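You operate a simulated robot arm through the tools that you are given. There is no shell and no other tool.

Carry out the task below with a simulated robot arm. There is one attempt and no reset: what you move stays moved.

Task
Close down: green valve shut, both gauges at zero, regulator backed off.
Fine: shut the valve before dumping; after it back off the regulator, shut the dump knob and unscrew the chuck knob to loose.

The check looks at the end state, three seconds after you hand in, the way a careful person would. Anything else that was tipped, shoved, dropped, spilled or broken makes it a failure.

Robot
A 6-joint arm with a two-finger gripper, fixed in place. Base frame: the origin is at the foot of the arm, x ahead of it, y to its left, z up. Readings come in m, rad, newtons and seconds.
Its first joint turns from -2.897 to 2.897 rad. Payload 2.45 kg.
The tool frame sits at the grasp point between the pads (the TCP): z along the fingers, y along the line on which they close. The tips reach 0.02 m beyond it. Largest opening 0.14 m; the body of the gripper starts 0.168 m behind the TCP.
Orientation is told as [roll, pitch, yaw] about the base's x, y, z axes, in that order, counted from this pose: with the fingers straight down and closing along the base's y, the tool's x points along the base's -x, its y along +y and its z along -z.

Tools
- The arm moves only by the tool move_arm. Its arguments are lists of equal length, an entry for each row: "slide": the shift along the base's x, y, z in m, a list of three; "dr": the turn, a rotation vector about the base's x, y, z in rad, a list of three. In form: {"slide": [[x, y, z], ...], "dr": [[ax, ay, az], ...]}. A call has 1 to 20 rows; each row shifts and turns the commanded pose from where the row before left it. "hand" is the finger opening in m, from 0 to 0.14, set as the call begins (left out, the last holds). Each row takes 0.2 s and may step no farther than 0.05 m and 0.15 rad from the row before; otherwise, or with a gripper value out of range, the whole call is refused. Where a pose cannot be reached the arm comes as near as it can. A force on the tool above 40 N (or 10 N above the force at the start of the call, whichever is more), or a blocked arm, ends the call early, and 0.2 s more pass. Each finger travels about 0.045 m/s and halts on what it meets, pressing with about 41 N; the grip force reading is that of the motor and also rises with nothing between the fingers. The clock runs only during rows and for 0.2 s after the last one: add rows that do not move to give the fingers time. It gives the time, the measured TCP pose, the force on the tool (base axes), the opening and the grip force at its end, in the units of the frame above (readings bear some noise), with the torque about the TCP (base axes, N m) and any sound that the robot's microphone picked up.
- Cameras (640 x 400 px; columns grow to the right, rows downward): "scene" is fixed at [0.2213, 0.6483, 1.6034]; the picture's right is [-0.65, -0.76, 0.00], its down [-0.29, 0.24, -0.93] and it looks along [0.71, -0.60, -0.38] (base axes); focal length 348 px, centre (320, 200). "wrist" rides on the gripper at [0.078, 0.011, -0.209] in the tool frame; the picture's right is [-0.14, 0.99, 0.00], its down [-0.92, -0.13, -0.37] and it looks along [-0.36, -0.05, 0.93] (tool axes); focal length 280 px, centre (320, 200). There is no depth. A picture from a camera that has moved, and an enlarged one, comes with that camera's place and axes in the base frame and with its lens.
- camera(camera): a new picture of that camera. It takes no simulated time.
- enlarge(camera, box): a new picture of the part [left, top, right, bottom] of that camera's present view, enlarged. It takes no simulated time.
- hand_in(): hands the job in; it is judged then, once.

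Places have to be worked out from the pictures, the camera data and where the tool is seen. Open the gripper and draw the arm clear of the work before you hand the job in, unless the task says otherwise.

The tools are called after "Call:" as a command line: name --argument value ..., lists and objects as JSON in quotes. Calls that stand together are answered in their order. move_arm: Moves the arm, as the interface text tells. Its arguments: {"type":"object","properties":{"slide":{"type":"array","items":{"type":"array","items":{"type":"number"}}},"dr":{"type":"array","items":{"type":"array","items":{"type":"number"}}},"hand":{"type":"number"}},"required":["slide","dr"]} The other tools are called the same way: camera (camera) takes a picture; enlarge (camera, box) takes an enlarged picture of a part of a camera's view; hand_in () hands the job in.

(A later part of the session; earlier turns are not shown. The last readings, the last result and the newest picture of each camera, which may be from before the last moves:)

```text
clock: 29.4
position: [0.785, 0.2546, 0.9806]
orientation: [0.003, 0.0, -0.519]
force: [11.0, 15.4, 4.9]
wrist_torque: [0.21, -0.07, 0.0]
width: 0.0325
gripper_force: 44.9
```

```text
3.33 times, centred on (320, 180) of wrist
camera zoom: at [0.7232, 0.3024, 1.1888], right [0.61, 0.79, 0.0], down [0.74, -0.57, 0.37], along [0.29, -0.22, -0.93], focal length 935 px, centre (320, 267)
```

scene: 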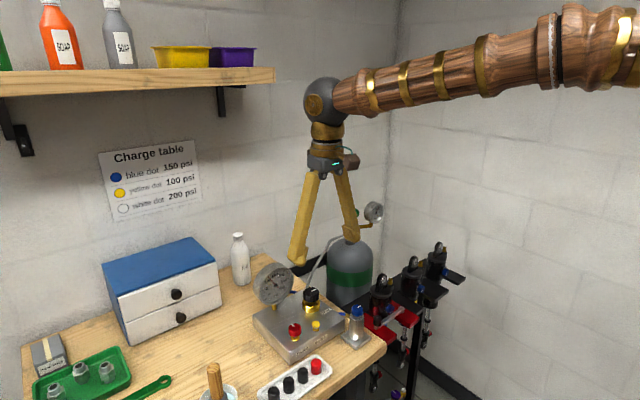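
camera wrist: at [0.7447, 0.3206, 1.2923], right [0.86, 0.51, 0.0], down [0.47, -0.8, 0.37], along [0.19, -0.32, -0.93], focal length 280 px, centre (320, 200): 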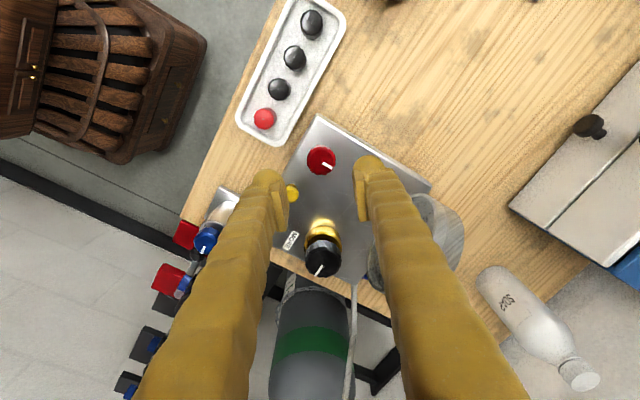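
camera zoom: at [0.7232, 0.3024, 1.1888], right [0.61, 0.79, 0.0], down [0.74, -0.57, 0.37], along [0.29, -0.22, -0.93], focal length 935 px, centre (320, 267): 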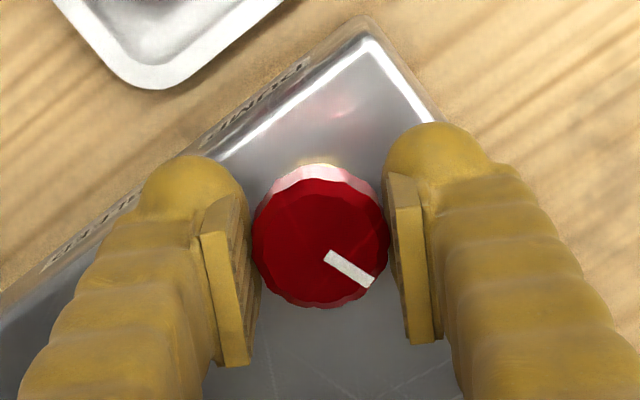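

The knob is turning with the tool, and the needle hasn't visibly moved yet. I relieve the side load and keep turning counter-clockwise.

Call:
move_arm --slide '[[0.0005, 0.0007, 0], [0, 0, 0], [0, 0, 0], [0, 0, 0], [0, 0, 0], [0, 0, 0], [0, 0, 0]]' --dr '[[0, 0, 0.1], [0, 0, 0.1], [0, 0, 0.1], [0, 0, 0.1], [0, 0, 0.1], [0, 0, 0.1], [0, 0, 0]]'

Call:
enlarge --camera "scene" --box '[245, 255, 345, 355]'

Call:
enlarge --camera "wrist" --box '[240, 120, 400, 240]'

Call:
enlarge --camera "scene" --box '[330, 190, 400, 235]'

```text
clock: 30.9
position: [0.7856, 0.2546, 0.9797]
orientation: [0.002, -0.001, 0.08]
force: [-11.6, -2.1, 13.9]
wrist_torque: [-0.02, 0.13, 0.01]
width: 0.0326
gripper_force: 44.9
```

```text
4.00 times, centred on (295, 305) of scene
camera zoom: at [0.2213, 0.6483, 1.6034], right [-0.65, -0.76, 0.0], down [-0.29, 0.24, -0.93], along [0.71, -0.6, -0.38], focal length 1391 px, centre (420, -220)
```

zoom: 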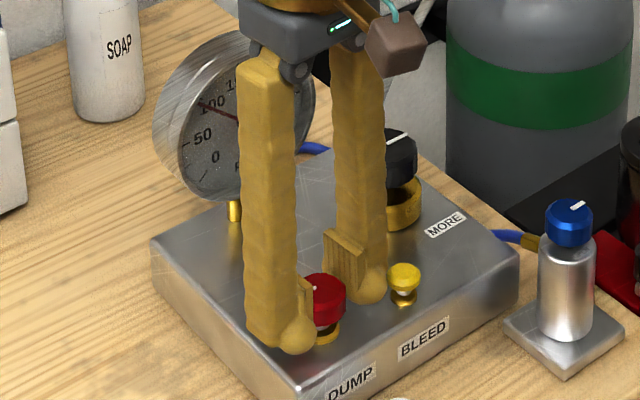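

```text
3.33 times, centred on (320, 180) of wrist
camera zoom: at [0.7075, 0.2591, 1.1887], right [0.06, 1.0, 0.0], down [0.93, -0.05, 0.37], along [0.37, -0.02, -0.93], focal length 935 px, centre (320, 267)
```

zoom: 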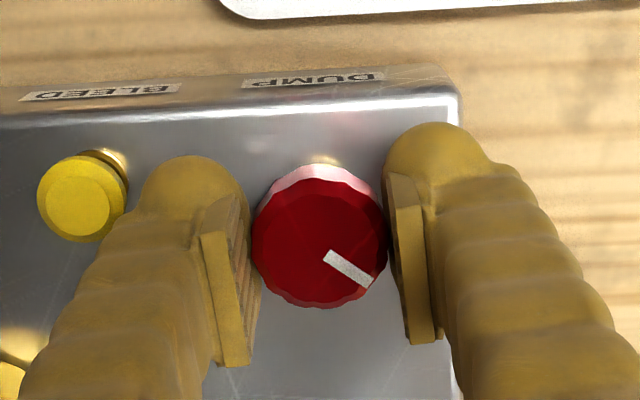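

```text
8.89 times, centred on (365, 212) of scene
camera zoom: at [0.2213, 0.6483, 1.6034], right [-0.65, -0.76, 0.0], down [-0.29, 0.24, -0.93], along [0.71, -0.6, -0.38], focal length 3092 px, centre (-80, 89)
```

zoom: 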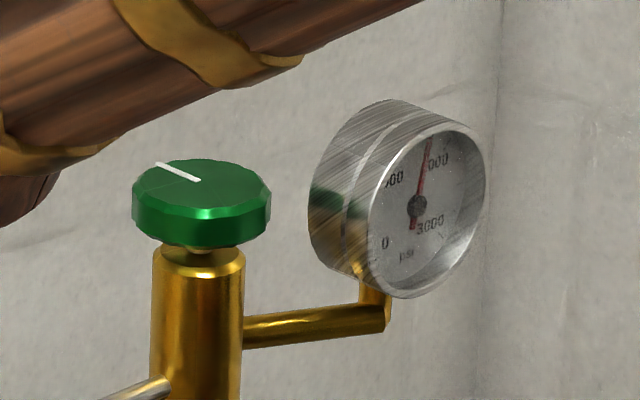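

Both needles are moving down: the tank gauge has left 2000 and the line gauge is at about 95. I open the dump a bit more and let it vent.

Call:
move_arm --slide '[[0, 0, 0.0007], [0, 0, 0.0003], [0, 0, 0], [0, 0, 0], [0, 0, 0], [0, 0, 0], [0, 0, 0]]' --dr '[[0, 0, 0.1], [0, 0, 0.1], [0, 0, 0.1], [0, 0, 0.1], [0, 0, 0.1], [0, 0, 0], [0, 0, 0]]'

Call:
enlarge --camera "scene" --box '[245, 255, 345, 355]'

Call:
enlarge --camera "wrist" --box '[240, 120, 400, 240]'

Call:
enlarge --camera "scene" --box '[330, 190, 400, 235]'

```text
clock: 32.5
position: [0.7855, 0.2555, 0.9808]
orientation: [0.004, 0.003, 0.581]
force: [-6.9, 5.3, -18.3]
wrist_torque: [0.01, 0.06, 0.0]
width: 0.0325
gripper_force: 45.5
```

```text
4.00 times, centred on (295, 305) of scene
camera zoom: at [0.2213, 0.6483, 1.6034], right [-0.65, -0.76, 0.0], down [-0.29, 0.24, -0.93], along [0.71, -0.6, -0.38], focal length 1391 px, centre (420, -220)
```

zoom: 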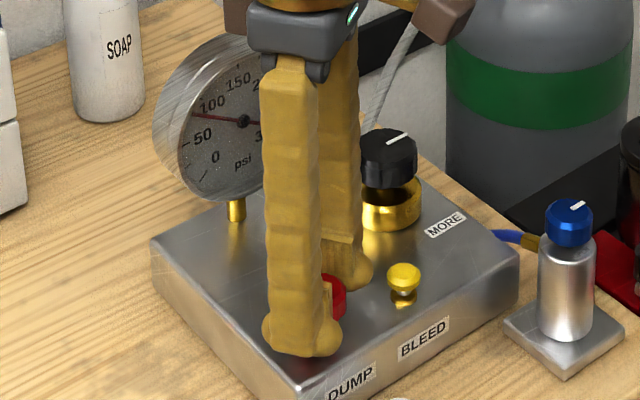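

```text
3.33 times, centred on (320, 180) of wrist
camera zoom: at [0.7153, 0.2211, 1.1888], right [-0.43, 0.9, 0.0], down [0.84, 0.4, 0.37], along [0.33, 0.16, -0.93], focal length 935 px, centre (320, 267)
```

zoom: 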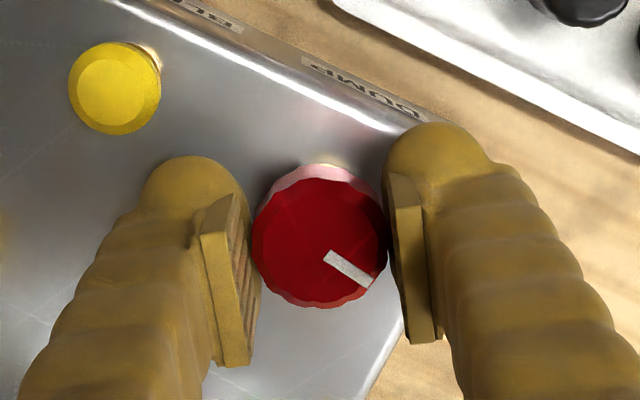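

```text
8.89 times, centred on (365, 212) of scene
camera zoom: at [0.2213, 0.6483, 1.6034], right [-0.65, -0.76, 0.0], down [-0.29, 0.24, -0.93], along [0.71, -0.6, -0.38], focal length 3092 px, centre (-80, 89)
```

zoom: 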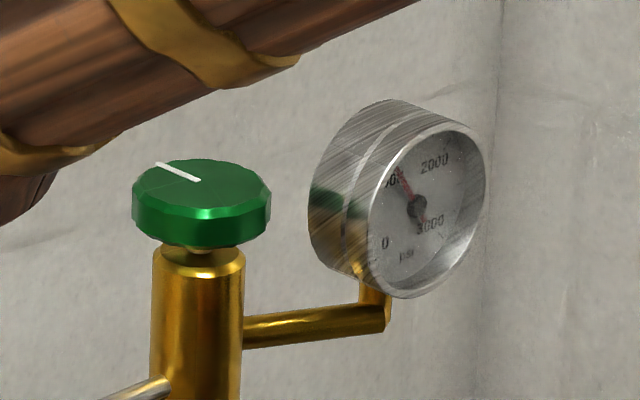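

Both are falling well, to about 1100 and about 80 psi. I hold the dump open and wait.

Call:
move_arm --slide '[[0, 0, -0.0005], [0, 0, 0], [0, 0, 0], [0, 0, 0], [0, 0, 0], [0, 0, 0], [0, 0, 0], [0, 0, 0], [0, 0, 0], [0, 0, 0], [0, 0, 0], [0, 0, 0], [0, 0, 0], [0, 0, 0], [0, 0, 0], [0, 0, 0], [0, 0, 0], [0, 0, 0], [0, 0, 0], [0, 0, 0]]' --dr '[[0, 0, 0], [0, 0, 0], [0, 0, 0], [0, 0, 0], [0, 0, 0], [0, 0, 0], [0, 0, 0], [0, 0, 0], [0, 0, 0], [0, 0, 0], [0, 0, 0], [0, 0, 0], [0, 0, 0], [0, 0, 0], [0, 0, 0], [0, 0, 0], [0, 0, 0], [0, 0, 0], [0, 0, 0], [0, 0, 0]]'

Call:
enlarge --camera "scene" --box '[245, 255, 345, 355]'

Call:
enlarge --camera "scene" --box '[330, 190, 400, 235]'

```text
clock: 36.8
position: [0.7867, 0.2554, 0.9808]
orientation: [0.002, -0.001, 0.579]
force: [-11.5, 27.1, -5.6]
wrist_torque: [0.25, 0.15, -0.03]
width: 0.0328
gripper_force: 45.0
```

```text
4.00 times, centred on (295, 305) of scene
camera zoom: at [0.2213, 0.6483, 1.6034], right [-0.65, -0.76, 0.0], down [-0.29, 0.24, -0.93], along [0.71, -0.6, -0.38], focal length 1391 px, centre (420, -220)
```

zoom: 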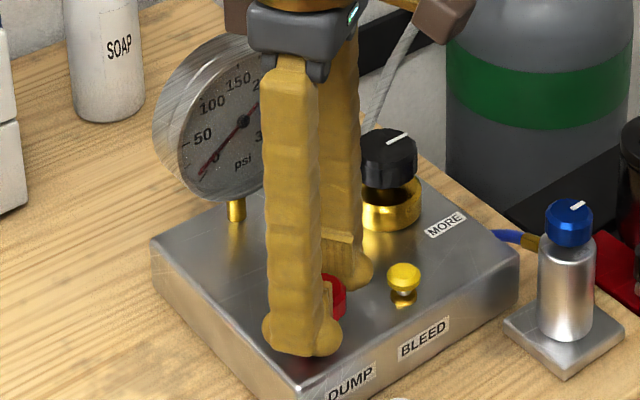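

```text
8.89 times, centred on (365, 212) of scene
camera zoom: at [0.2213, 0.6483, 1.6034], right [-0.65, -0.76, 0.0], down [-0.29, 0.24, -0.93], along [0.71, -0.6, -0.38], focal length 3092 px, centre (-80, 89)
```

zoom: 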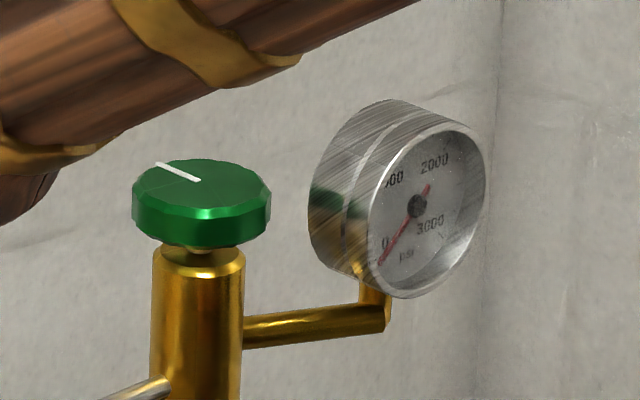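

Both needles are at or very near zero. I wait a little longer, then release the dump knob, leaving it open.

Call:
move_arm --slide '[[0, 0, 0], [0, 0, 0], [0, 0, 0], [0, 0, 0], [0, 0, 0], [0, 0, 0], [0, 0, 0], [0, 0, 0], [0, 0, 0], [0, 0, 0], [0, 0, 0], [0, 0, 0], [0, 0, 0], [0, 0, 0], [0, 0, 0]]' --dr '[[0, 0, 0], [0, 0, 0], [0, 0, 0], [0, 0, 0], [0, 0, 0], [0, 0, 0], [0, 0, 0], [0, 0, 0], [0, 0, 0], [0, 0, 0], [0, 0, 0], [0, 0, 0], [0, 0, 0], [0, 0, 0], [0, 0, 0]]'

Call:
move_arm --slide '[[0, 0, 0], [0, 0, 0], [0, 0, 0]]' --dr '[[0, 0, 0], [0, 0, 0], [0, 0, 0]]' --hand 0.052

Call:
enlarge --camera "scene" --box '[245, 255, 345, 355]'

Call:
enlarge --camera "scene" --box '[330, 190, 400, 235]'

Call:
enlarge --camera "wrist" --box '[240, 120, 400, 240]'

```text
clock: 40.0
position: [0.7852, 0.2551, 0.9802]
orientation: [0.002, 0.001, 0.581]
force: [-8.9, 18.9, 0.2]
wrist_torque: [0.18, 0.09, 0.02]
width: 0.0325
gripper_force: 44.9
```

```text
clock: 40.8
position: [0.7862, 0.2548, 0.9806]
orientation: [0.002, 0.0, 0.582]
force: [0.4, -0.4, 0.5]
wrist_torque: [-0.04, 0.04, -0.04]
width: 0.052
gripper_force: 0.1
```

```text
4.00 times, centred on (295, 305) of scene
camera zoom: at [0.2213, 0.6483, 1.6034], right [-0.65, -0.76, 0.0], down [-0.29, 0.24, -0.93], along [0.71, -0.6, -0.38], focal length 1391 px, centre (420, -220)
```

zoom: 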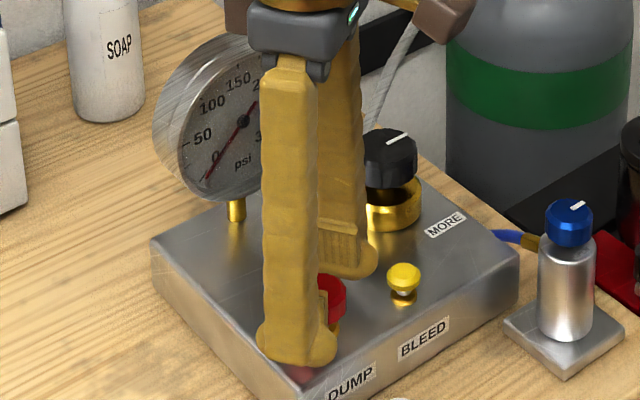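

```text
8.89 times, centred on (365, 212) of scene
camera zoom: at [0.2213, 0.6483, 1.6034], right [-0.65, -0.76, 0.0], down [-0.29, 0.24, -0.93], along [0.71, -0.6, -0.38], focal length 3092 px, centre (-80, 89)
```

zoom: 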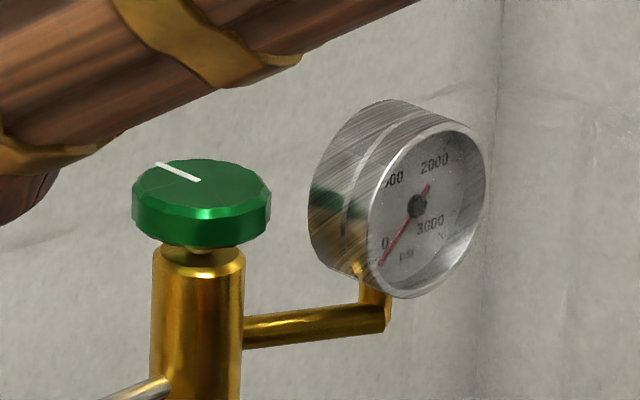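

```text
3.33 times, centred on (320, 180) of wrist
camera zoom: at [0.7151, 0.2208, 1.189], right [-0.43, 0.9, 0.0], down [0.84, 0.4, 0.37], along [0.33, 0.16, -0.93], focal length 935 px, centre (320, 267)
```

zoom: 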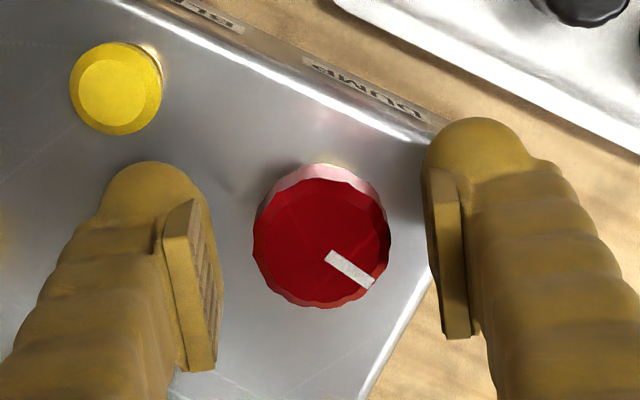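

Both gauges read zero with the dump open. I rise, move over to the black regulator knob, and swing the tool to the clockwise end so I have plenty of counter-clockwise travel.

Call:
move_arm --slide '[[0, 0, 0.05], [0, 0, 0.05], [0, 0, 0.05], [0.0104, -0.0175, 0], [0.0104, -0.0175, 0], [0.0104, -0.0175, 0], [0.0104, -0.0175, 0], [0.0104, -0.0175, 0], [0.0104, -0.0175, 0], [0, 0, 0], [0, 0, 0], [0, 0, 0], [0, 0, 0], [0, 0, 0], [0, 0, 0], [0, 0, 0]]' --dr '[[0, 0, 0], [0, 0, 0], [0, 0, 0], [0, 0, -0.15], [0, 0, -0.15], [0, 0, -0.15], [0, 0, -0.15], [0, 0, -0.15], [0, 0, -0.15], [0, 0, -0.15], [0, 0, -0.15], [0, 0, -0.15], [0, 0, -0.15], [0, 0, -0.15], [0, 0, -0.13], [0, 0, 0]]' --hand 0.066

Call:
camera --camera "wrist"

Call:
enlarge --camera "wrist" --box '[240, 120, 400, 240]'

Call:
enlarge --camera "scene" --box '[245, 235, 345, 355]'

```text
clock: 44.1
position: [0.8476, 0.1501, 1.131]
orientation: [0.002, 0.0, -1.2]
force: [0.6, -0.2, 0.2]
wrist_torque: [0.03, 0.01, -0.01]
width: 0.066
gripper_force: 0.0
```

```text
taken
camera wrist: at [0.8297, 0.2271, 1.3387], right [0.97, 0.23, 0.0], down [0.21, -0.9, 0.37], along [0.09, -0.36, -0.93], focal length 280 px, centre (320, 200)
```

wrist: 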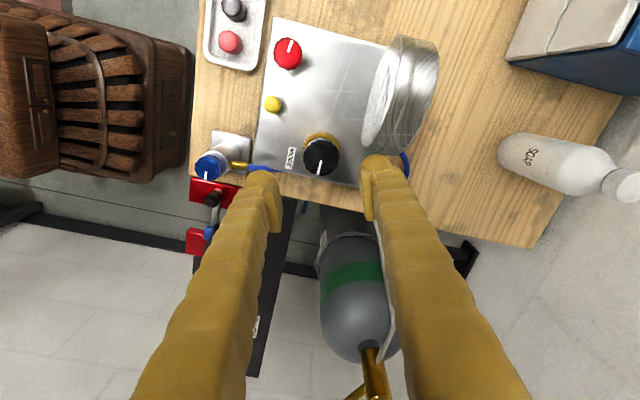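

```text
3.33 times, centred on (320, 180) of wrist
camera zoom: at [0.8297, 0.2271, 1.3387], right [0.97, 0.23, 0.0], down [0.21, -0.9, 0.37], along [0.09, -0.36, -0.93], focal length 935 px, centre (320, 267)
```

zoom: 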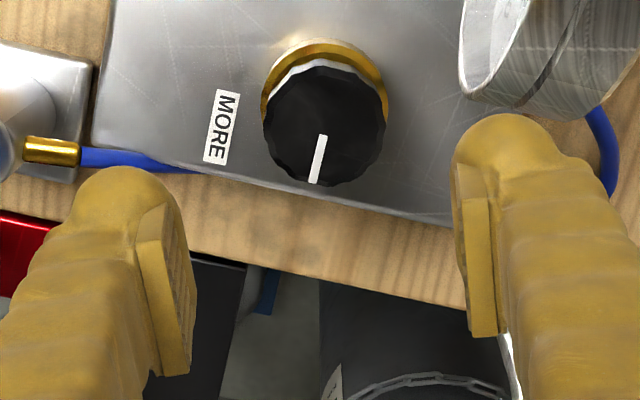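

```text
3.33 times, centred on (295, 295) of scene
camera zoom: at [0.2213, 0.6483, 1.6034], right [-0.65, -0.76, 0.0], down [-0.29, 0.24, -0.93], along [0.71, -0.6, -0.38], focal length 1159 px, centre (403, -117)
```

zoom: 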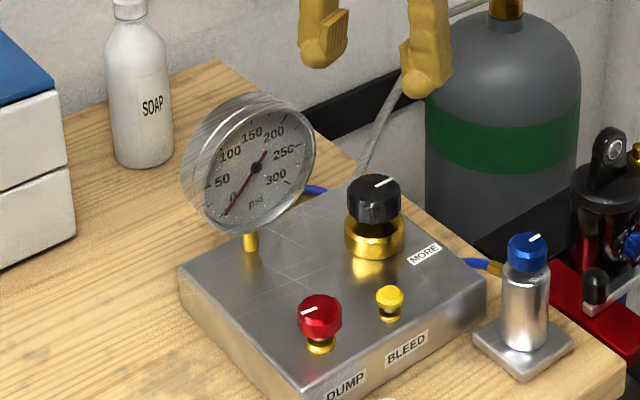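

The regulator knob centre refines to (0.850, 0.150), top at about 1.003. I rotate a bit further so the open fingers stay away from the line gauge, narrow to 57 mm, and descend to z about 0.992.

Call:
move_arm --slide '[[0.0012, 0, 0], [0.0012, 0, 0], [0, 0, -0.035], [0, 0, -0.035], [0, 0, -0.035], [0, 0, -0.024], [0, 0, -0.01], [0, 0, 0]]' --dr '[[0, 0, -0.15], [0, 0, -0.15], [0, 0, 0], [0, 0, 0], [0, 0, 0], [0, 0, 0], [0, 0, 0], [0, 0, 0]]' --hand 0.057

Call:
enlarge --camera "wrist" --box '[240, 120, 400, 240]'

Call:
enlarge --camera "scene" --box '[245, 235, 345, 355]'

```text
clock: 46.0
position: [0.8494, 0.1497, 0.9912]
orientation: [0.002, -0.001, -1.5]
force: [-0.5, 0.1, -0.2]
wrist_torque: [-0.03, -0.01, 0.02]
width: 0.0572
gripper_force: 0.2
```

```text
3.33 times, centred on (320, 180) of wrist
camera zoom: at [0.8557, 0.2292, 1.1998], right [1.0, -0.07, 0.0], down [-0.06, -0.93, 0.37], along [-0.02, -0.37, -0.93], focal length 935 px, centre (320, 267)
```

zoom: 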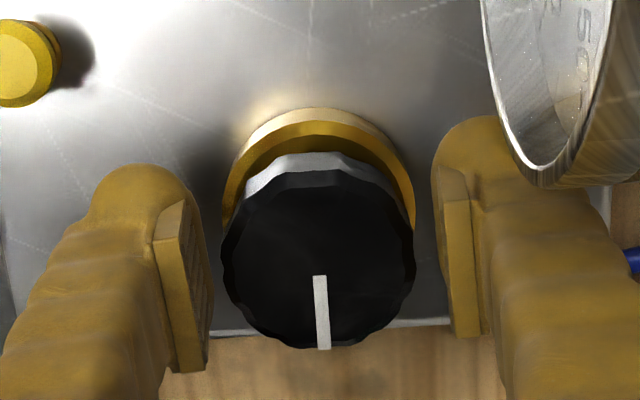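

```text
3.33 times, centred on (295, 295) of scene
camera zoom: at [0.2213, 0.6483, 1.6034], right [-0.65, -0.76, 0.0], down [-0.29, 0.24, -0.93], along [0.71, -0.6, -0.38], focal length 1159 px, centre (403, -117)
```

zoom: 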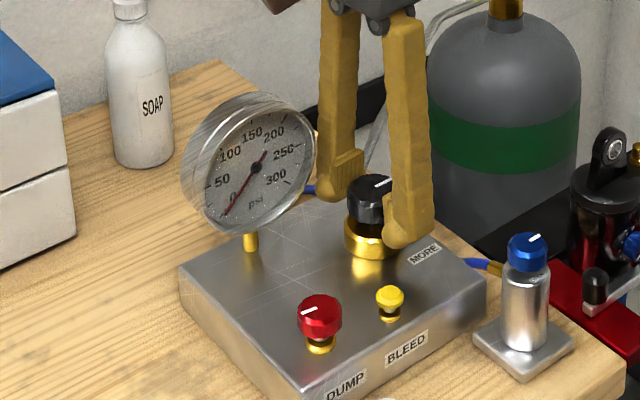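

The knob is between the pads with no contact forces, and the gauge rim is clear. I close onto the regulator knob.

Call:
move_arm --slide '[[0, 0, 0], [0, 0, 0], [0, 0, 0], [0, 0, 0]]' --dr '[[0, 0, 0], [0, 0, 0], [0, 0, 0], [0, 0, 0]]' --hand 0.036

```text
clock: 47.0
position: [0.8503, 0.1505, 0.992]
orientation: [0.002, -0.002, -1.5]
force: [-9.4, -0.5, -2.0]
wrist_torque: [0.0, 0.11, -0.02]
width: 0.0446
gripper_force: 45.2
```

Gripped at 44.6 mm. Now I turn counter-clockwise to back off, with a small corrective shift.

Call:
move_arm --slide '[[-0.0004, 0, 0], [0, 0, 0], [0, 0, 0], [0, 0, 0], [0, 0, 0], [0, 0, 0], [0, 0, 0]]' --dr '[[0, 0, 0.06], [0, 0, 0.1], [0, 0, 0.1], [0, 0, 0.1], [0, 0, 0.1], [0, 0, 0.1], [0, 0, 0]]'

Call:
enlarge --camera "wrist" --box '[240, 120, 400, 240]'

```text
clock: 48.5
position: [0.8505, 0.1503, 0.9912]
orientation: [0.001, 0.001, -0.938]
force: [0.6, -10.1, 4.7]
wrist_torque: [-0.11, 0.07, 0.05]
width: 0.0446
gripper_force: 44.7
```

```text
3.33 times, centred on (320, 180) of wrist
camera zoom: at [0.8124, 0.2195, 1.1998], right [0.88, 0.48, 0.0], down [0.44, -0.82, 0.37], along [0.18, -0.32, -0.93], focal length 935 px, centre (320, 267)
```

zoom: 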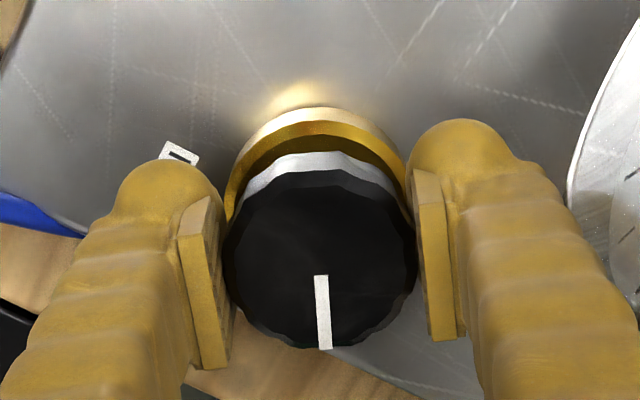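

The knob follows with negligible torque. I continue counter-clockwise.

Call:
move_arm --slide '[[0, -0.0003, 0.0002], [0, 0, 0], [0, 0, 0.0002], [0, 0, 0], [0, 0, 0.0002], [0, 0, 0], [0, 0, 0.0002], [0, 0, 0], [0, 0, 0]]' --dr '[[0, 0, 0.12], [0, 0, 0.12], [0, 0, 0.12], [0, 0, 0.12], [0, 0, 0.12], [0, 0, 0.12], [0, 0, 0.12], [0, 0, 0.12], [0, 0, 0]]'

Call:
enlarge --camera "wrist" --box '[240, 120, 400, 240]'

```text
clock: 50.5
position: [0.8511, 0.1509, 0.9914]
orientation: [0.0, 0.001, 0.021]
force: [-16.3, -19.3, -19.3]
wrist_torque: [-0.13, 0.18, 0.05]
width: 0.0448
gripper_force: 44.2
```

```text
3.33 times, centred on (320, 180) of wrist
camera zoom: at [0.7723, 0.1588, 1.2], right [0.11, 0.99, 0.0], down [0.92, -0.11, 0.37], along [0.36, -0.04, -0.93], focal length 935 px, centre (320, 267)
```

zoom: 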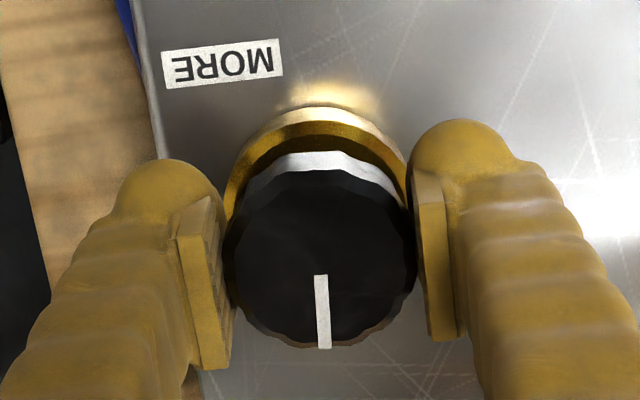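

Side loads grew because I raised it unnecessarily. I correct z, x and y, and continue counter-clockwise.

Call:
move_arm --slide '[[-0.0005, -0.0006, -0.0006], [0, 0, 0], [0, 0, 0], [0, 0, 0], [0, 0, 0], [0, 0, 0], [0, 0, 0], [0, 0, 0], [0, 0, 0]]' --dr '[[0, 0, 0.1], [0, 0, 0.12], [0, 0, 0.12], [0, 0, 0.12], [0, 0, 0.12], [0, 0, 0.12], [0, 0, 0.12], [0, 0, 0.12], [0, 0, 0]]'

Call:
enlarge --camera "wrist" --box '[240, 120, 400, 240]'

```text
clock: 52.5
position: [0.849, 0.15, 0.9907]
orientation: [0.003, 0.0, 0.963]
force: [-2.9, 4.3, -2.1]
wrist_torque: [0.02, 0.02, -0.23]
width: 0.0444
gripper_force: 45.1
```

```text
3.33 times, centred on (320, 180) of wrist
camera zoom: at [0.7972, 0.0911, 1.1996], right [-0.74, 0.68, 0.0], down [0.63, 0.68, 0.37], along [0.25, 0.27, -0.93], focal length 935 px, centre (320, 267)
```

zoom: 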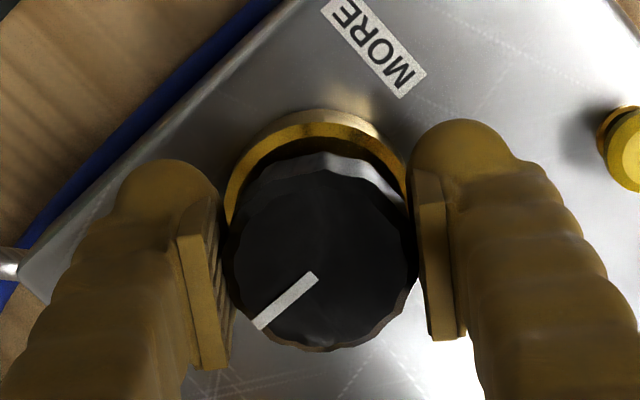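

The mark stayed pointing at +x while the fingers slipped about 53° past it, so the regulator reached its backed-off stop, the same +x "zero" direction as the shut valve. I release and rise.

Call:
move_arm --slide '[[0, 0, 0], [0, 0, 0], [0, 0, 0], [0, 0, 0.03], [0, 0, 0.05], [0, 0, 0.05], [0, 0, 0]]' --dr '[[0, 0, 0], [0, 0, 0], [0, 0, 0], [0, 0, 0], [0, 0, 0], [0, 0, 0], [0, 0, 0]]' --hand 0.06

Call:
camera --camera "wrist"

Call:
enlarge --camera "scene" --box '[245, 235, 345, 355]'

Call:
enlarge --camera "scene" --box '[330, 190, 400, 235]'

```text
clock: 54.1
position: [0.8493, 0.1486, 1.1191]
orientation: [0.002, 0.001, 0.962]
force: [0.5, -0.2, 0.3]
wrist_torque: [0.02, 0.02, 0.02]
width: 0.06
gripper_force: 0.1
```

```text
taken
camera wrist: at [0.7961, 0.0902, 1.3279], right [-0.73, 0.68, 0.0], down [0.63, 0.68, 0.37], along [0.25, 0.27, -0.93], focal length 280 px, centre (320, 200)
```

wrist: 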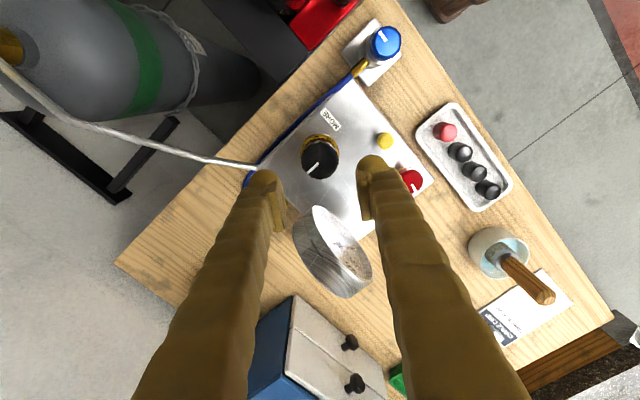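

```text
3.33 times, centred on (295, 295) of scene
camera zoom: at [0.2213, 0.6483, 1.6034], right [-0.65, -0.76, 0.0], down [-0.29, 0.24, -0.93], along [0.71, -0.6, -0.38], focal length 1159 px, centre (403, -117)
```

zoom: 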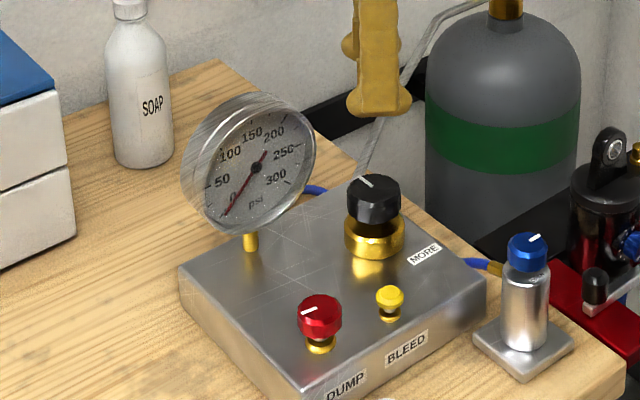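

```text
8.89 times, centred on (365, 212) of scene
camera zoom: at [0.2213, 0.6483, 1.6034], right [-0.65, -0.76, 0.0], down [-0.29, 0.24, -0.93], along [0.71, -0.6, -0.38], focal length 3092 px, centre (-80, 89)
```

zoom: 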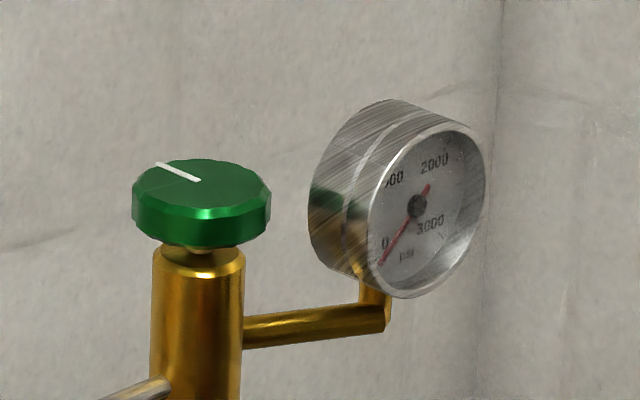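

Regulator is backed off, and both gauges still read zero. Next I move back over the dump knob (mark now about +y) to shut it clockwise.

Call:
move_arm --slide '[[-0.0127, 0.0213, 0], [-0.0127, 0.0213, 0], [-0.0127, 0.0213, 0], [-0.0127, 0.0213, 0], [-0.0128, 0.0214, 0], [0, 0, 0]]' --dr '[[0, 0, -0.05], [0, 0, -0.05], [0, 0, -0.05], [0, 0, -0.05], [0, 0, 0], [0, 0, 0]]' --hand 0.053

Call:
camera --camera "wrist"

Call:
enlarge --camera "wrist" --box '[240, 120, 400, 240]'

```text
clock: 55.5
position: [0.7858, 0.256, 1.1212]
orientation: [0.002, -0.001, 0.762]
force: [0.3, 0.6, -0.1]
wrist_torque: [0.0, 0.01, 0.01]
width: 0.0531
gripper_force: 0.1
```

```text
taken
camera wrist: at [0.7228, 0.21, 1.3295], right [-0.58, 0.81, 0.0], down [0.75, 0.54, 0.37], along [0.3, 0.22, -0.93], focal length 280 px, centre (320, 200)
```

wrist: 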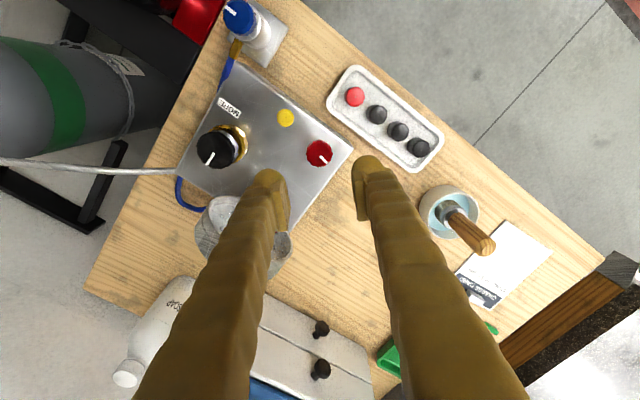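

```text
3.33 times, centred on (320, 180) of wrist
camera zoom: at [0.7228, 0.21, 1.3295], right [-0.58, 0.81, 0.0], down [0.75, 0.54, 0.37], along [0.3, 0.22, -0.93], focal length 935 px, centre (320, 267)
```

zoom: 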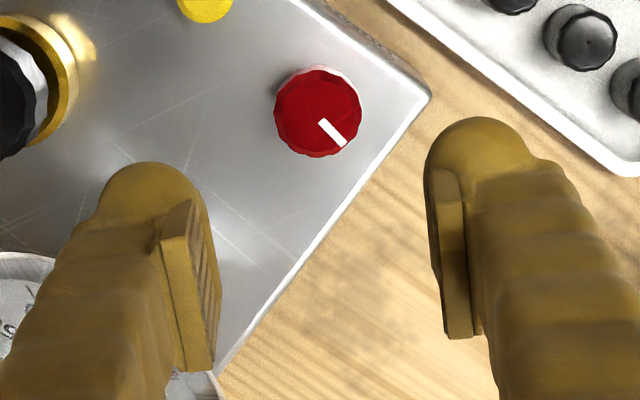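

The dump knob is centred under the TCP at (0.785, 0.255). I descend and grip it.

Call:
move_arm --slide '[[-0.0005, -0.0006, -0.04], [0, 0, -0.04], [0, 0, -0.035], [0, 0, -0.02], [0, 0, -0.005], [0, 0, 0]]' --dr '[[0, 0, 0], [0, 0, 0], [0, 0, 0], [0, 0, 0], [0, 0, 0], [0, 0, 0]]'

Call:
move_arm --slide '[[0, 0, 0], [0, 0, 0], [0, 0, 0], [0, 0, 0]]' --dr '[[0, 0, 0], [0, 0, 0], [0, 0, 0], [0, 0, 0]]' --hand 0.026

Call:
enlarge --camera "wrist" --box '[240, 120, 400, 240]'

```text
clock: 57.0
position: [0.7859, 0.2553, 0.9818]
orientation: [0.002, 0.002, 0.765]
force: [-0.4, 0.1, -1.3]
wrist_torque: [0.05, 0.0, -0.01]
width: 0.0533
gripper_force: 0.1
```

```text
clock: 58.0
position: [0.7859, 0.2556, 0.9821]
orientation: [0.004, 0.001, 0.762]
force: [-17.7, 18.5, -0.9]
wrist_torque: [0.21, 0.2, -0.02]
width: 0.0325
gripper_force: 45.1
```

```text
3.33 times, centred on (320, 180) of wrist
camera zoom: at [0.7234, 0.2094, 1.1904], right [-0.59, 0.81, 0.0], down [0.75, 0.54, 0.37], along [0.3, 0.22, -0.93], focal length 935 px, centre (320, 267)
```

zoom: 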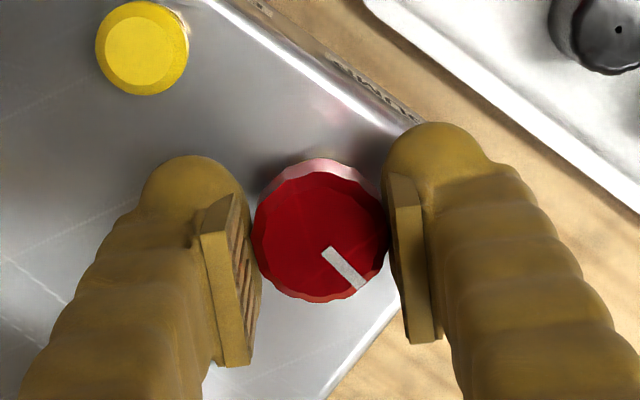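

Gripped with a 25 N side load. I shift about 0.9 mm to relieve it, then turn clockwise.

Call:
move_arm --slide '[[-0.0006, 0.0006, 0], [0, 0, 0], [0, 0, 0], [0, 0, 0], [0, 0, 0], [0, 0, 0], [0, 0, 0], [0, 0, 0]]' --dr '[[0, 0, 0], [0, 0, -0.1], [0, 0, -0.1], [0, 0, -0.1], [0, 0, -0.1], [0, 0, -0.1], [0, 0, -0.1], [0, 0, 0]]'

Call:
enlarge --camera "wrist" --box '[240, 120, 400, 240]'

```text
clock: 59.8
position: [0.7871, 0.2548, 0.9815]
orientation: [0.001, -0.001, 0.161]
force: [-0.2, -3.4, 1.8]
wrist_torque: [-0.12, -0.06, -0.03]
width: 0.0322
gripper_force: 44.9
stopped in row 8: the force on the tool passed its limit at 41 N (the readings are from after the stop); the commanded pose is now the measured one
```

```text
3.33 times, centred on (320, 180) of wrist
camera zoom: at [0.7078, 0.2532, 1.1902], right [-0.02, 1.0, 0.0], down [0.93, 0.02, 0.37], along [0.37, 0.01, -0.93], focal length 935 px, centre (320, 267)
```

zoom: 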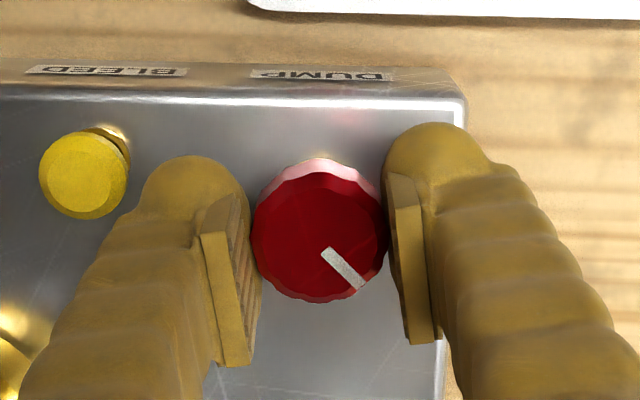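

The side load tripped the limit, but the command is now re-zeroed there and forces are relaxed. I continue clockwise in smaller increments.

Call:
move_arm --slide '[[0, 0, 0], [0, 0, 0], [0, 0, 0], [0, 0, 0], [0, 0, 0]]' --dr '[[0, 0, -0.1], [0, 0, -0.1], [0, 0, -0.1], [0, 0, -0.1], [0, 0, 0]]'

Call:
enlarge --camera "wrist" --box '[240, 120, 400, 240]'

```text
clock: 61.0
position: [0.7865, 0.2546, 0.982]
orientation: [0.001, -0.002, -0.241]
force: [-2.8, -18.0, -1.3]
wrist_torque: [-0.21, -0.03, 0.02]
width: 0.0323
gripper_force: 45.2
```

```text
3.33 times, centred on (320, 180) of wrist
camera zoom: at [0.7134, 0.2838, 1.1902], right [0.37, 0.93, 0.0], down [0.86, -0.34, 0.37], along [0.34, -0.14, -0.93], focal length 935 px, centre (320, 267)
```

zoom: 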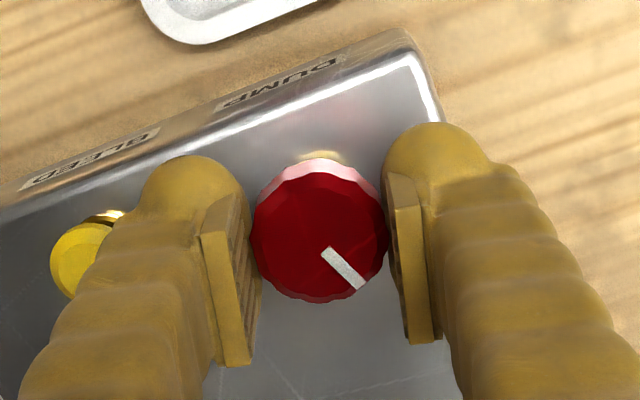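

The mark turns with the tool (now about 22° from +x). I ease -y slightly and continue until the stop.

Call:
move_arm --slide '[[0, -0.0006, 0], [0, 0, 0], [0, 0, 0], [0, 0, 0], [0, 0, 0]]' --dr '[[0, 0, 0], [0, 0, -0.1], [0, 0, -0.1], [0, 0, -0.1], [0, 0, 0]]'

Call:
enlarge --camera "wrist" --box '[240, 120, 400, 240]'

```text
clock: 62.2
position: [0.7868, 0.255, 0.9822]
orientation: [0.003, -0.001, -0.541]
force: [-6.9, -26.9, 4.5]
wrist_torque: [-0.38, -0.03, 0.04]
width: 0.0322
gripper_force: 44.8
```

```text
3.33 times, centred on (320, 180) of wrist
camera zoom: at [0.725, 0.304, 1.1902], right [0.63, 0.78, 0.0], down [0.72, -0.58, 0.37], along [0.29, -0.23, -0.93], focal length 935 px, centre (320, 267)
```

zoom: 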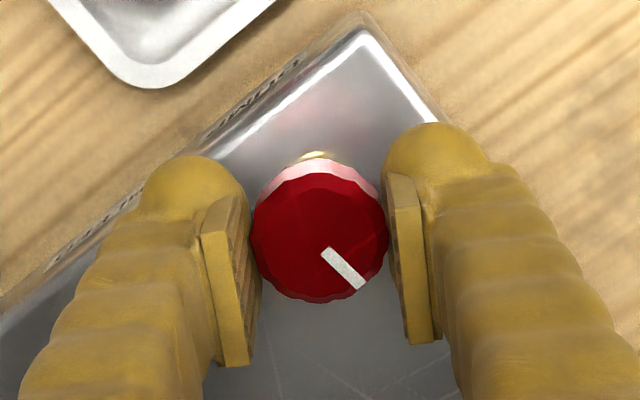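

Still turning freely with the mark near +x. I relieve the -y load and continue toward the stop.

Call:
move_arm --slide '[[-0.0002, -0.0009, 0], [0, 0, 0], [0, 0, 0], [0, 0, 0]]' --dr '[[0, 0, 0], [0, 0, -0.1], [0, 0, -0.1], [0, 0, 0]]'

Call:
enlarge --camera "wrist" --box '[240, 120, 400, 240]'

```text
clock: 63.2
position: [0.7867, 0.2536, 0.9811]
orientation: [0.001, 0.0, -0.741]
force: [-6.0, -13.5, -0.2]
wrist_torque: [-0.24, -0.03, 0.58]
width: 0.0323
gripper_force: 45.3
```

```text
3.33 times, centred on (320, 180) of wrist
camera zoom: at [0.7356, 0.3151, 1.1902], right [0.77, 0.64, 0.0], down [0.59, -0.72, 0.37], along [0.24, -0.28, -0.93], focal length 935 px, centre (320, 267)
```

zoom: 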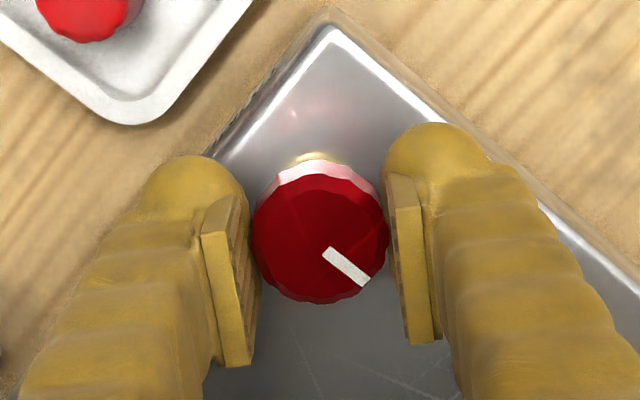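

Torque rose to 0.58 N·m with a slight slip: the shut stop. One small extra turn to seat it firmly.

Call:
move_arm --slide '[[0, -0.0003, 0], [0, 0, 0]]' --dr '[[0, 0, -0.1], [0, 0, 0]]'

Call:
enlarge --camera "wrist" --box '[240, 120, 400, 240]'

```text
clock: 63.8
position: [0.7869, 0.2543, 0.9813]
orientation: [0.002, 0.0, -0.842]
force: [-5.3, -9.1, 1.4]
wrist_torque: [-0.13, 0.04, 0.38]
width: 0.0325
gripper_force: 45.0
```

```text
3.33 times, centred on (320, 180) of wrist
camera zoom: at [0.742, 0.3196, 1.1902], right [0.83, 0.56, 0.0], down [0.52, -0.77, 0.37], along [0.21, -0.31, -0.93], focal length 935 px, centre (320, 267)
```

zoom: 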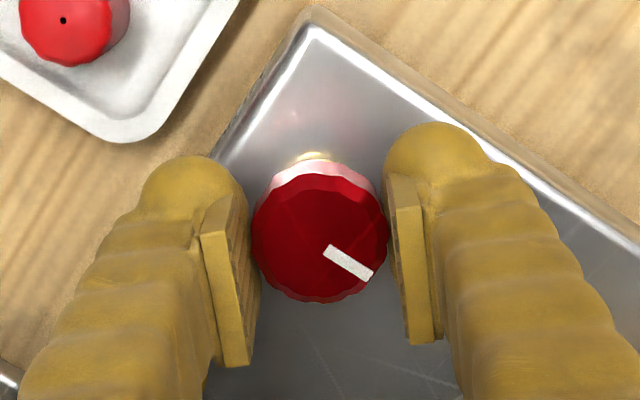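

The fingers slipped past with the mark fixed at +x, so the dump is shut. I release and rise, then check the gauges.

Call:
move_arm --slide '[[0, 0, 0], [0, 0, 0], [0, 0, 0], [0, 0, 0.03], [0, 0, 0.05], [0, 0, 0.05], [0, 0, 0.04], [0, 0, 0]]' --dr '[[0, 0, 0], [0, 0, 0], [0, 0, 0], [0, 0, 0], [0, 0, 0], [0, 0, 0], [0, 0, 0], [0, 0, 0]]' --hand 0.053

Call:
enlarge --camera "scene" --box '[245, 255, 345, 355]'

Call:
enlarge --camera "scene" --box '[330, 190, 400, 235]'

Call:
camera --camera "wrist"

```text
clock: 65.6
position: [0.7868, 0.2531, 1.152]
orientation: [0.002, -0.002, -0.84]
force: [0.1, 0.3, 0.9]
wrist_torque: [-0.01, 0.0, 0.04]
width: 0.0533
gripper_force: 0.0
```

```text
4.00 times, centred on (295, 305) of scene
camera zoom: at [0.2213, 0.6483, 1.6034], right [-0.65, -0.76, 0.0], down [-0.29, 0.24, -0.93], along [0.71, -0.6, -0.38], focal length 1391 px, centre (420, -220)
```

zoom: 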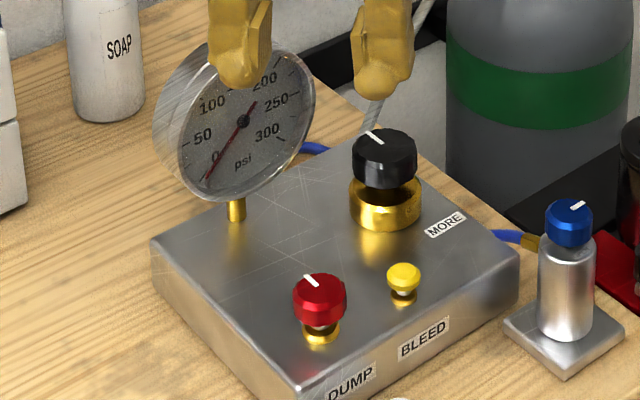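

```text
8.89 times, centred on (365, 212) of scene
camera zoom: at [0.2213, 0.6483, 1.6034], right [-0.65, -0.76, 0.0], down [-0.29, 0.24, -0.93], along [0.71, -0.6, -0.38], focal length 3092 px, centre (-80, 89)
```

zoom: 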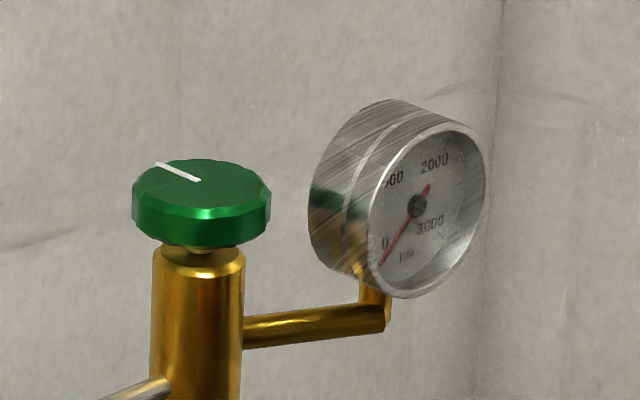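

```text
taken
camera wrist: at [0.7428, 0.319, 1.3608], right [0.83, 0.56, 0.0], down [0.52, -0.77, 0.37], along [0.21, -0.31, -0.93], focal length 280 px, centre (320, 200)
```

wrist: 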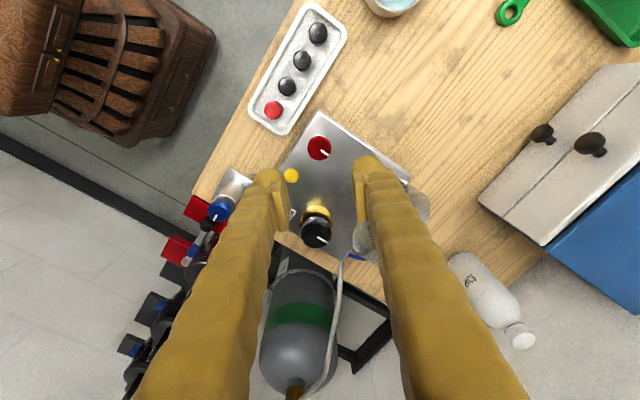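

Dump shut, both gauges still at zero. Next is the chuck knob: I move above (0.714, 0.105), turning the fingers to the clockwise end, and look at it from above.

Call:
move_arm --slide '[[-0.0146, -0.0296, 0], [-0.0146, -0.0296, 0], [-0.0146, -0.0296, 0], [-0.0146, -0.0296, 0], [-0.0146, -0.0296, 0], [0, 0, 0]]' --dr '[[0, 0, -0.13], [0, 0, -0.13], [0, 0, -0.13], [0, 0, -0.13], [0, 0, -0.13], [0, 0, 0]]' --hand 0.053

Call:
camera --camera "wrist"

Call:
enlarge --camera "wrist" --box '[240, 100, 400, 200]'

Call:
enlarge --camera "scene" --box '[335, 290, 385, 355]'

```text
clock: 67.0
position: [0.7136, 0.1076, 1.1525]
orientation: [0.001, 0.0, -1.49]
force: [0.4, -0.4, -0.5]
wrist_torque: [-0.02, -0.03, 0.0]
width: 0.053
gripper_force: 0.1
```

```text
taken
camera wrist: at [0.7179, 0.1861, 1.3606], right [1.0, -0.06, 0.0], down [-0.05, -0.93, 0.37], along [-0.02, -0.37, -0.93], focal length 280 px, centre (320, 200)
```

wrist: 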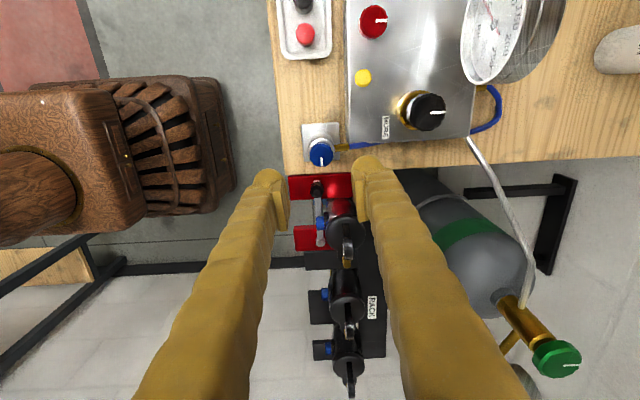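

```text
4.00 times, centred on (320, 150) of wrist
camera zoom: at [0.7179, 0.1861, 1.3606], right [1.0, -0.06, 0.0], down [-0.05, -0.93, 0.37], along [-0.02, -0.37, -0.93], focal length 1122 px, centre (320, 400)
```

zoom: 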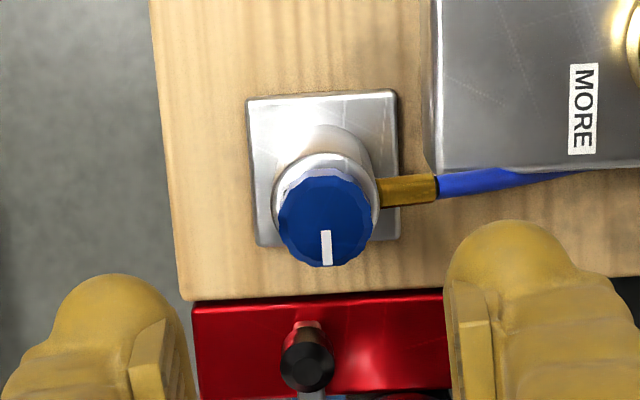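

```text
6.15 times, centred on (360, 322) of scene
camera zoom: at [0.2213, 0.6483, 1.6034], right [-0.65, -0.76, 0.0], down [-0.29, 0.24, -0.93], along [0.71, -0.6, -0.38], focal length 2140 px, centre (74, -554)
```

zoom: 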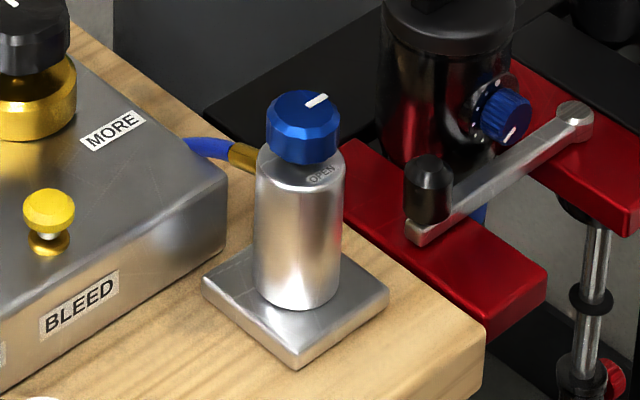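

The chuck knob is at (0.715, 0.106), top about 1.006, about 31 mm across and 20 mm tall, sitting on a slightly wider silver body. I must keep the fingertips above the body (z > 0.984), so I descend to TCP z about 1.009.

Call:
move_arm --slide '[[0.0012, -0.0012, -0.04], [0, 0, -0.04], [0, 0, -0.035], [0, 0, -0.02], [0, 0, -0.008], [0, 0, 0]]' --dr '[[0, 0, 0], [0, 0, 0], [0, 0, 0], [0, 0, 0], [0, 0, 0], [0, 0, 0]]' --hand 0.05

Call:
enlarge --camera "wrist" --box '[240, 120, 400, 240]'

Call:
enlarge --camera "scene" --box '[325, 275, 395, 355]'

```text
clock: 68.4
position: [0.7161, 0.1047, 1.0085]
orientation: [0.002, -0.002, -1.491]
force: [-0.1, 0.3, 0.0]
wrist_torque: [-0.01, 0.02, -0.01]
width: 0.0501
gripper_force: 0.1
```

```text
3.33 times, centred on (320, 180) of wrist
camera zoom: at [0.7199, 0.1843, 1.2171], right [1.0, -0.06, 0.0], down [-0.05, -0.93, 0.37], along [-0.02, -0.37, -0.93], focal length 935 px, centre (320, 267)
```

zoom: 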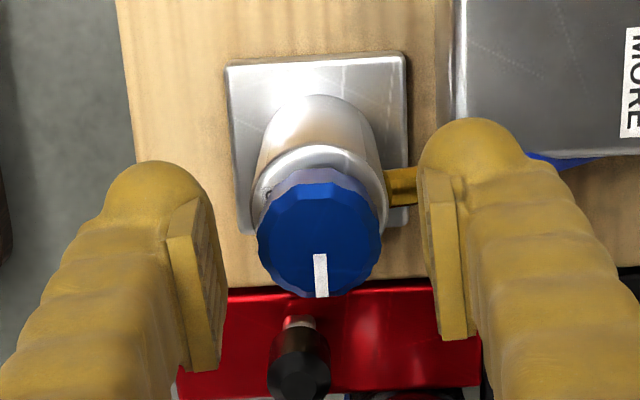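

```text
5.00 times, centred on (360, 315) of scene
camera zoom: at [0.2213, 0.6483, 1.6034], right [-0.65, -0.76, 0.0], down [-0.29, 0.24, -0.93], along [0.71, -0.6, -0.38], focal length 1739 px, centre (120, -375)
```

zoom: 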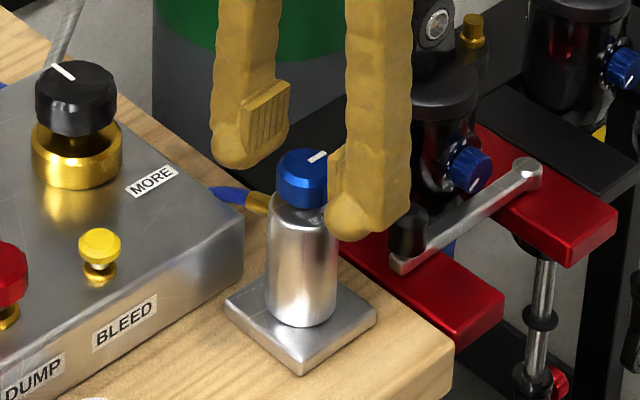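

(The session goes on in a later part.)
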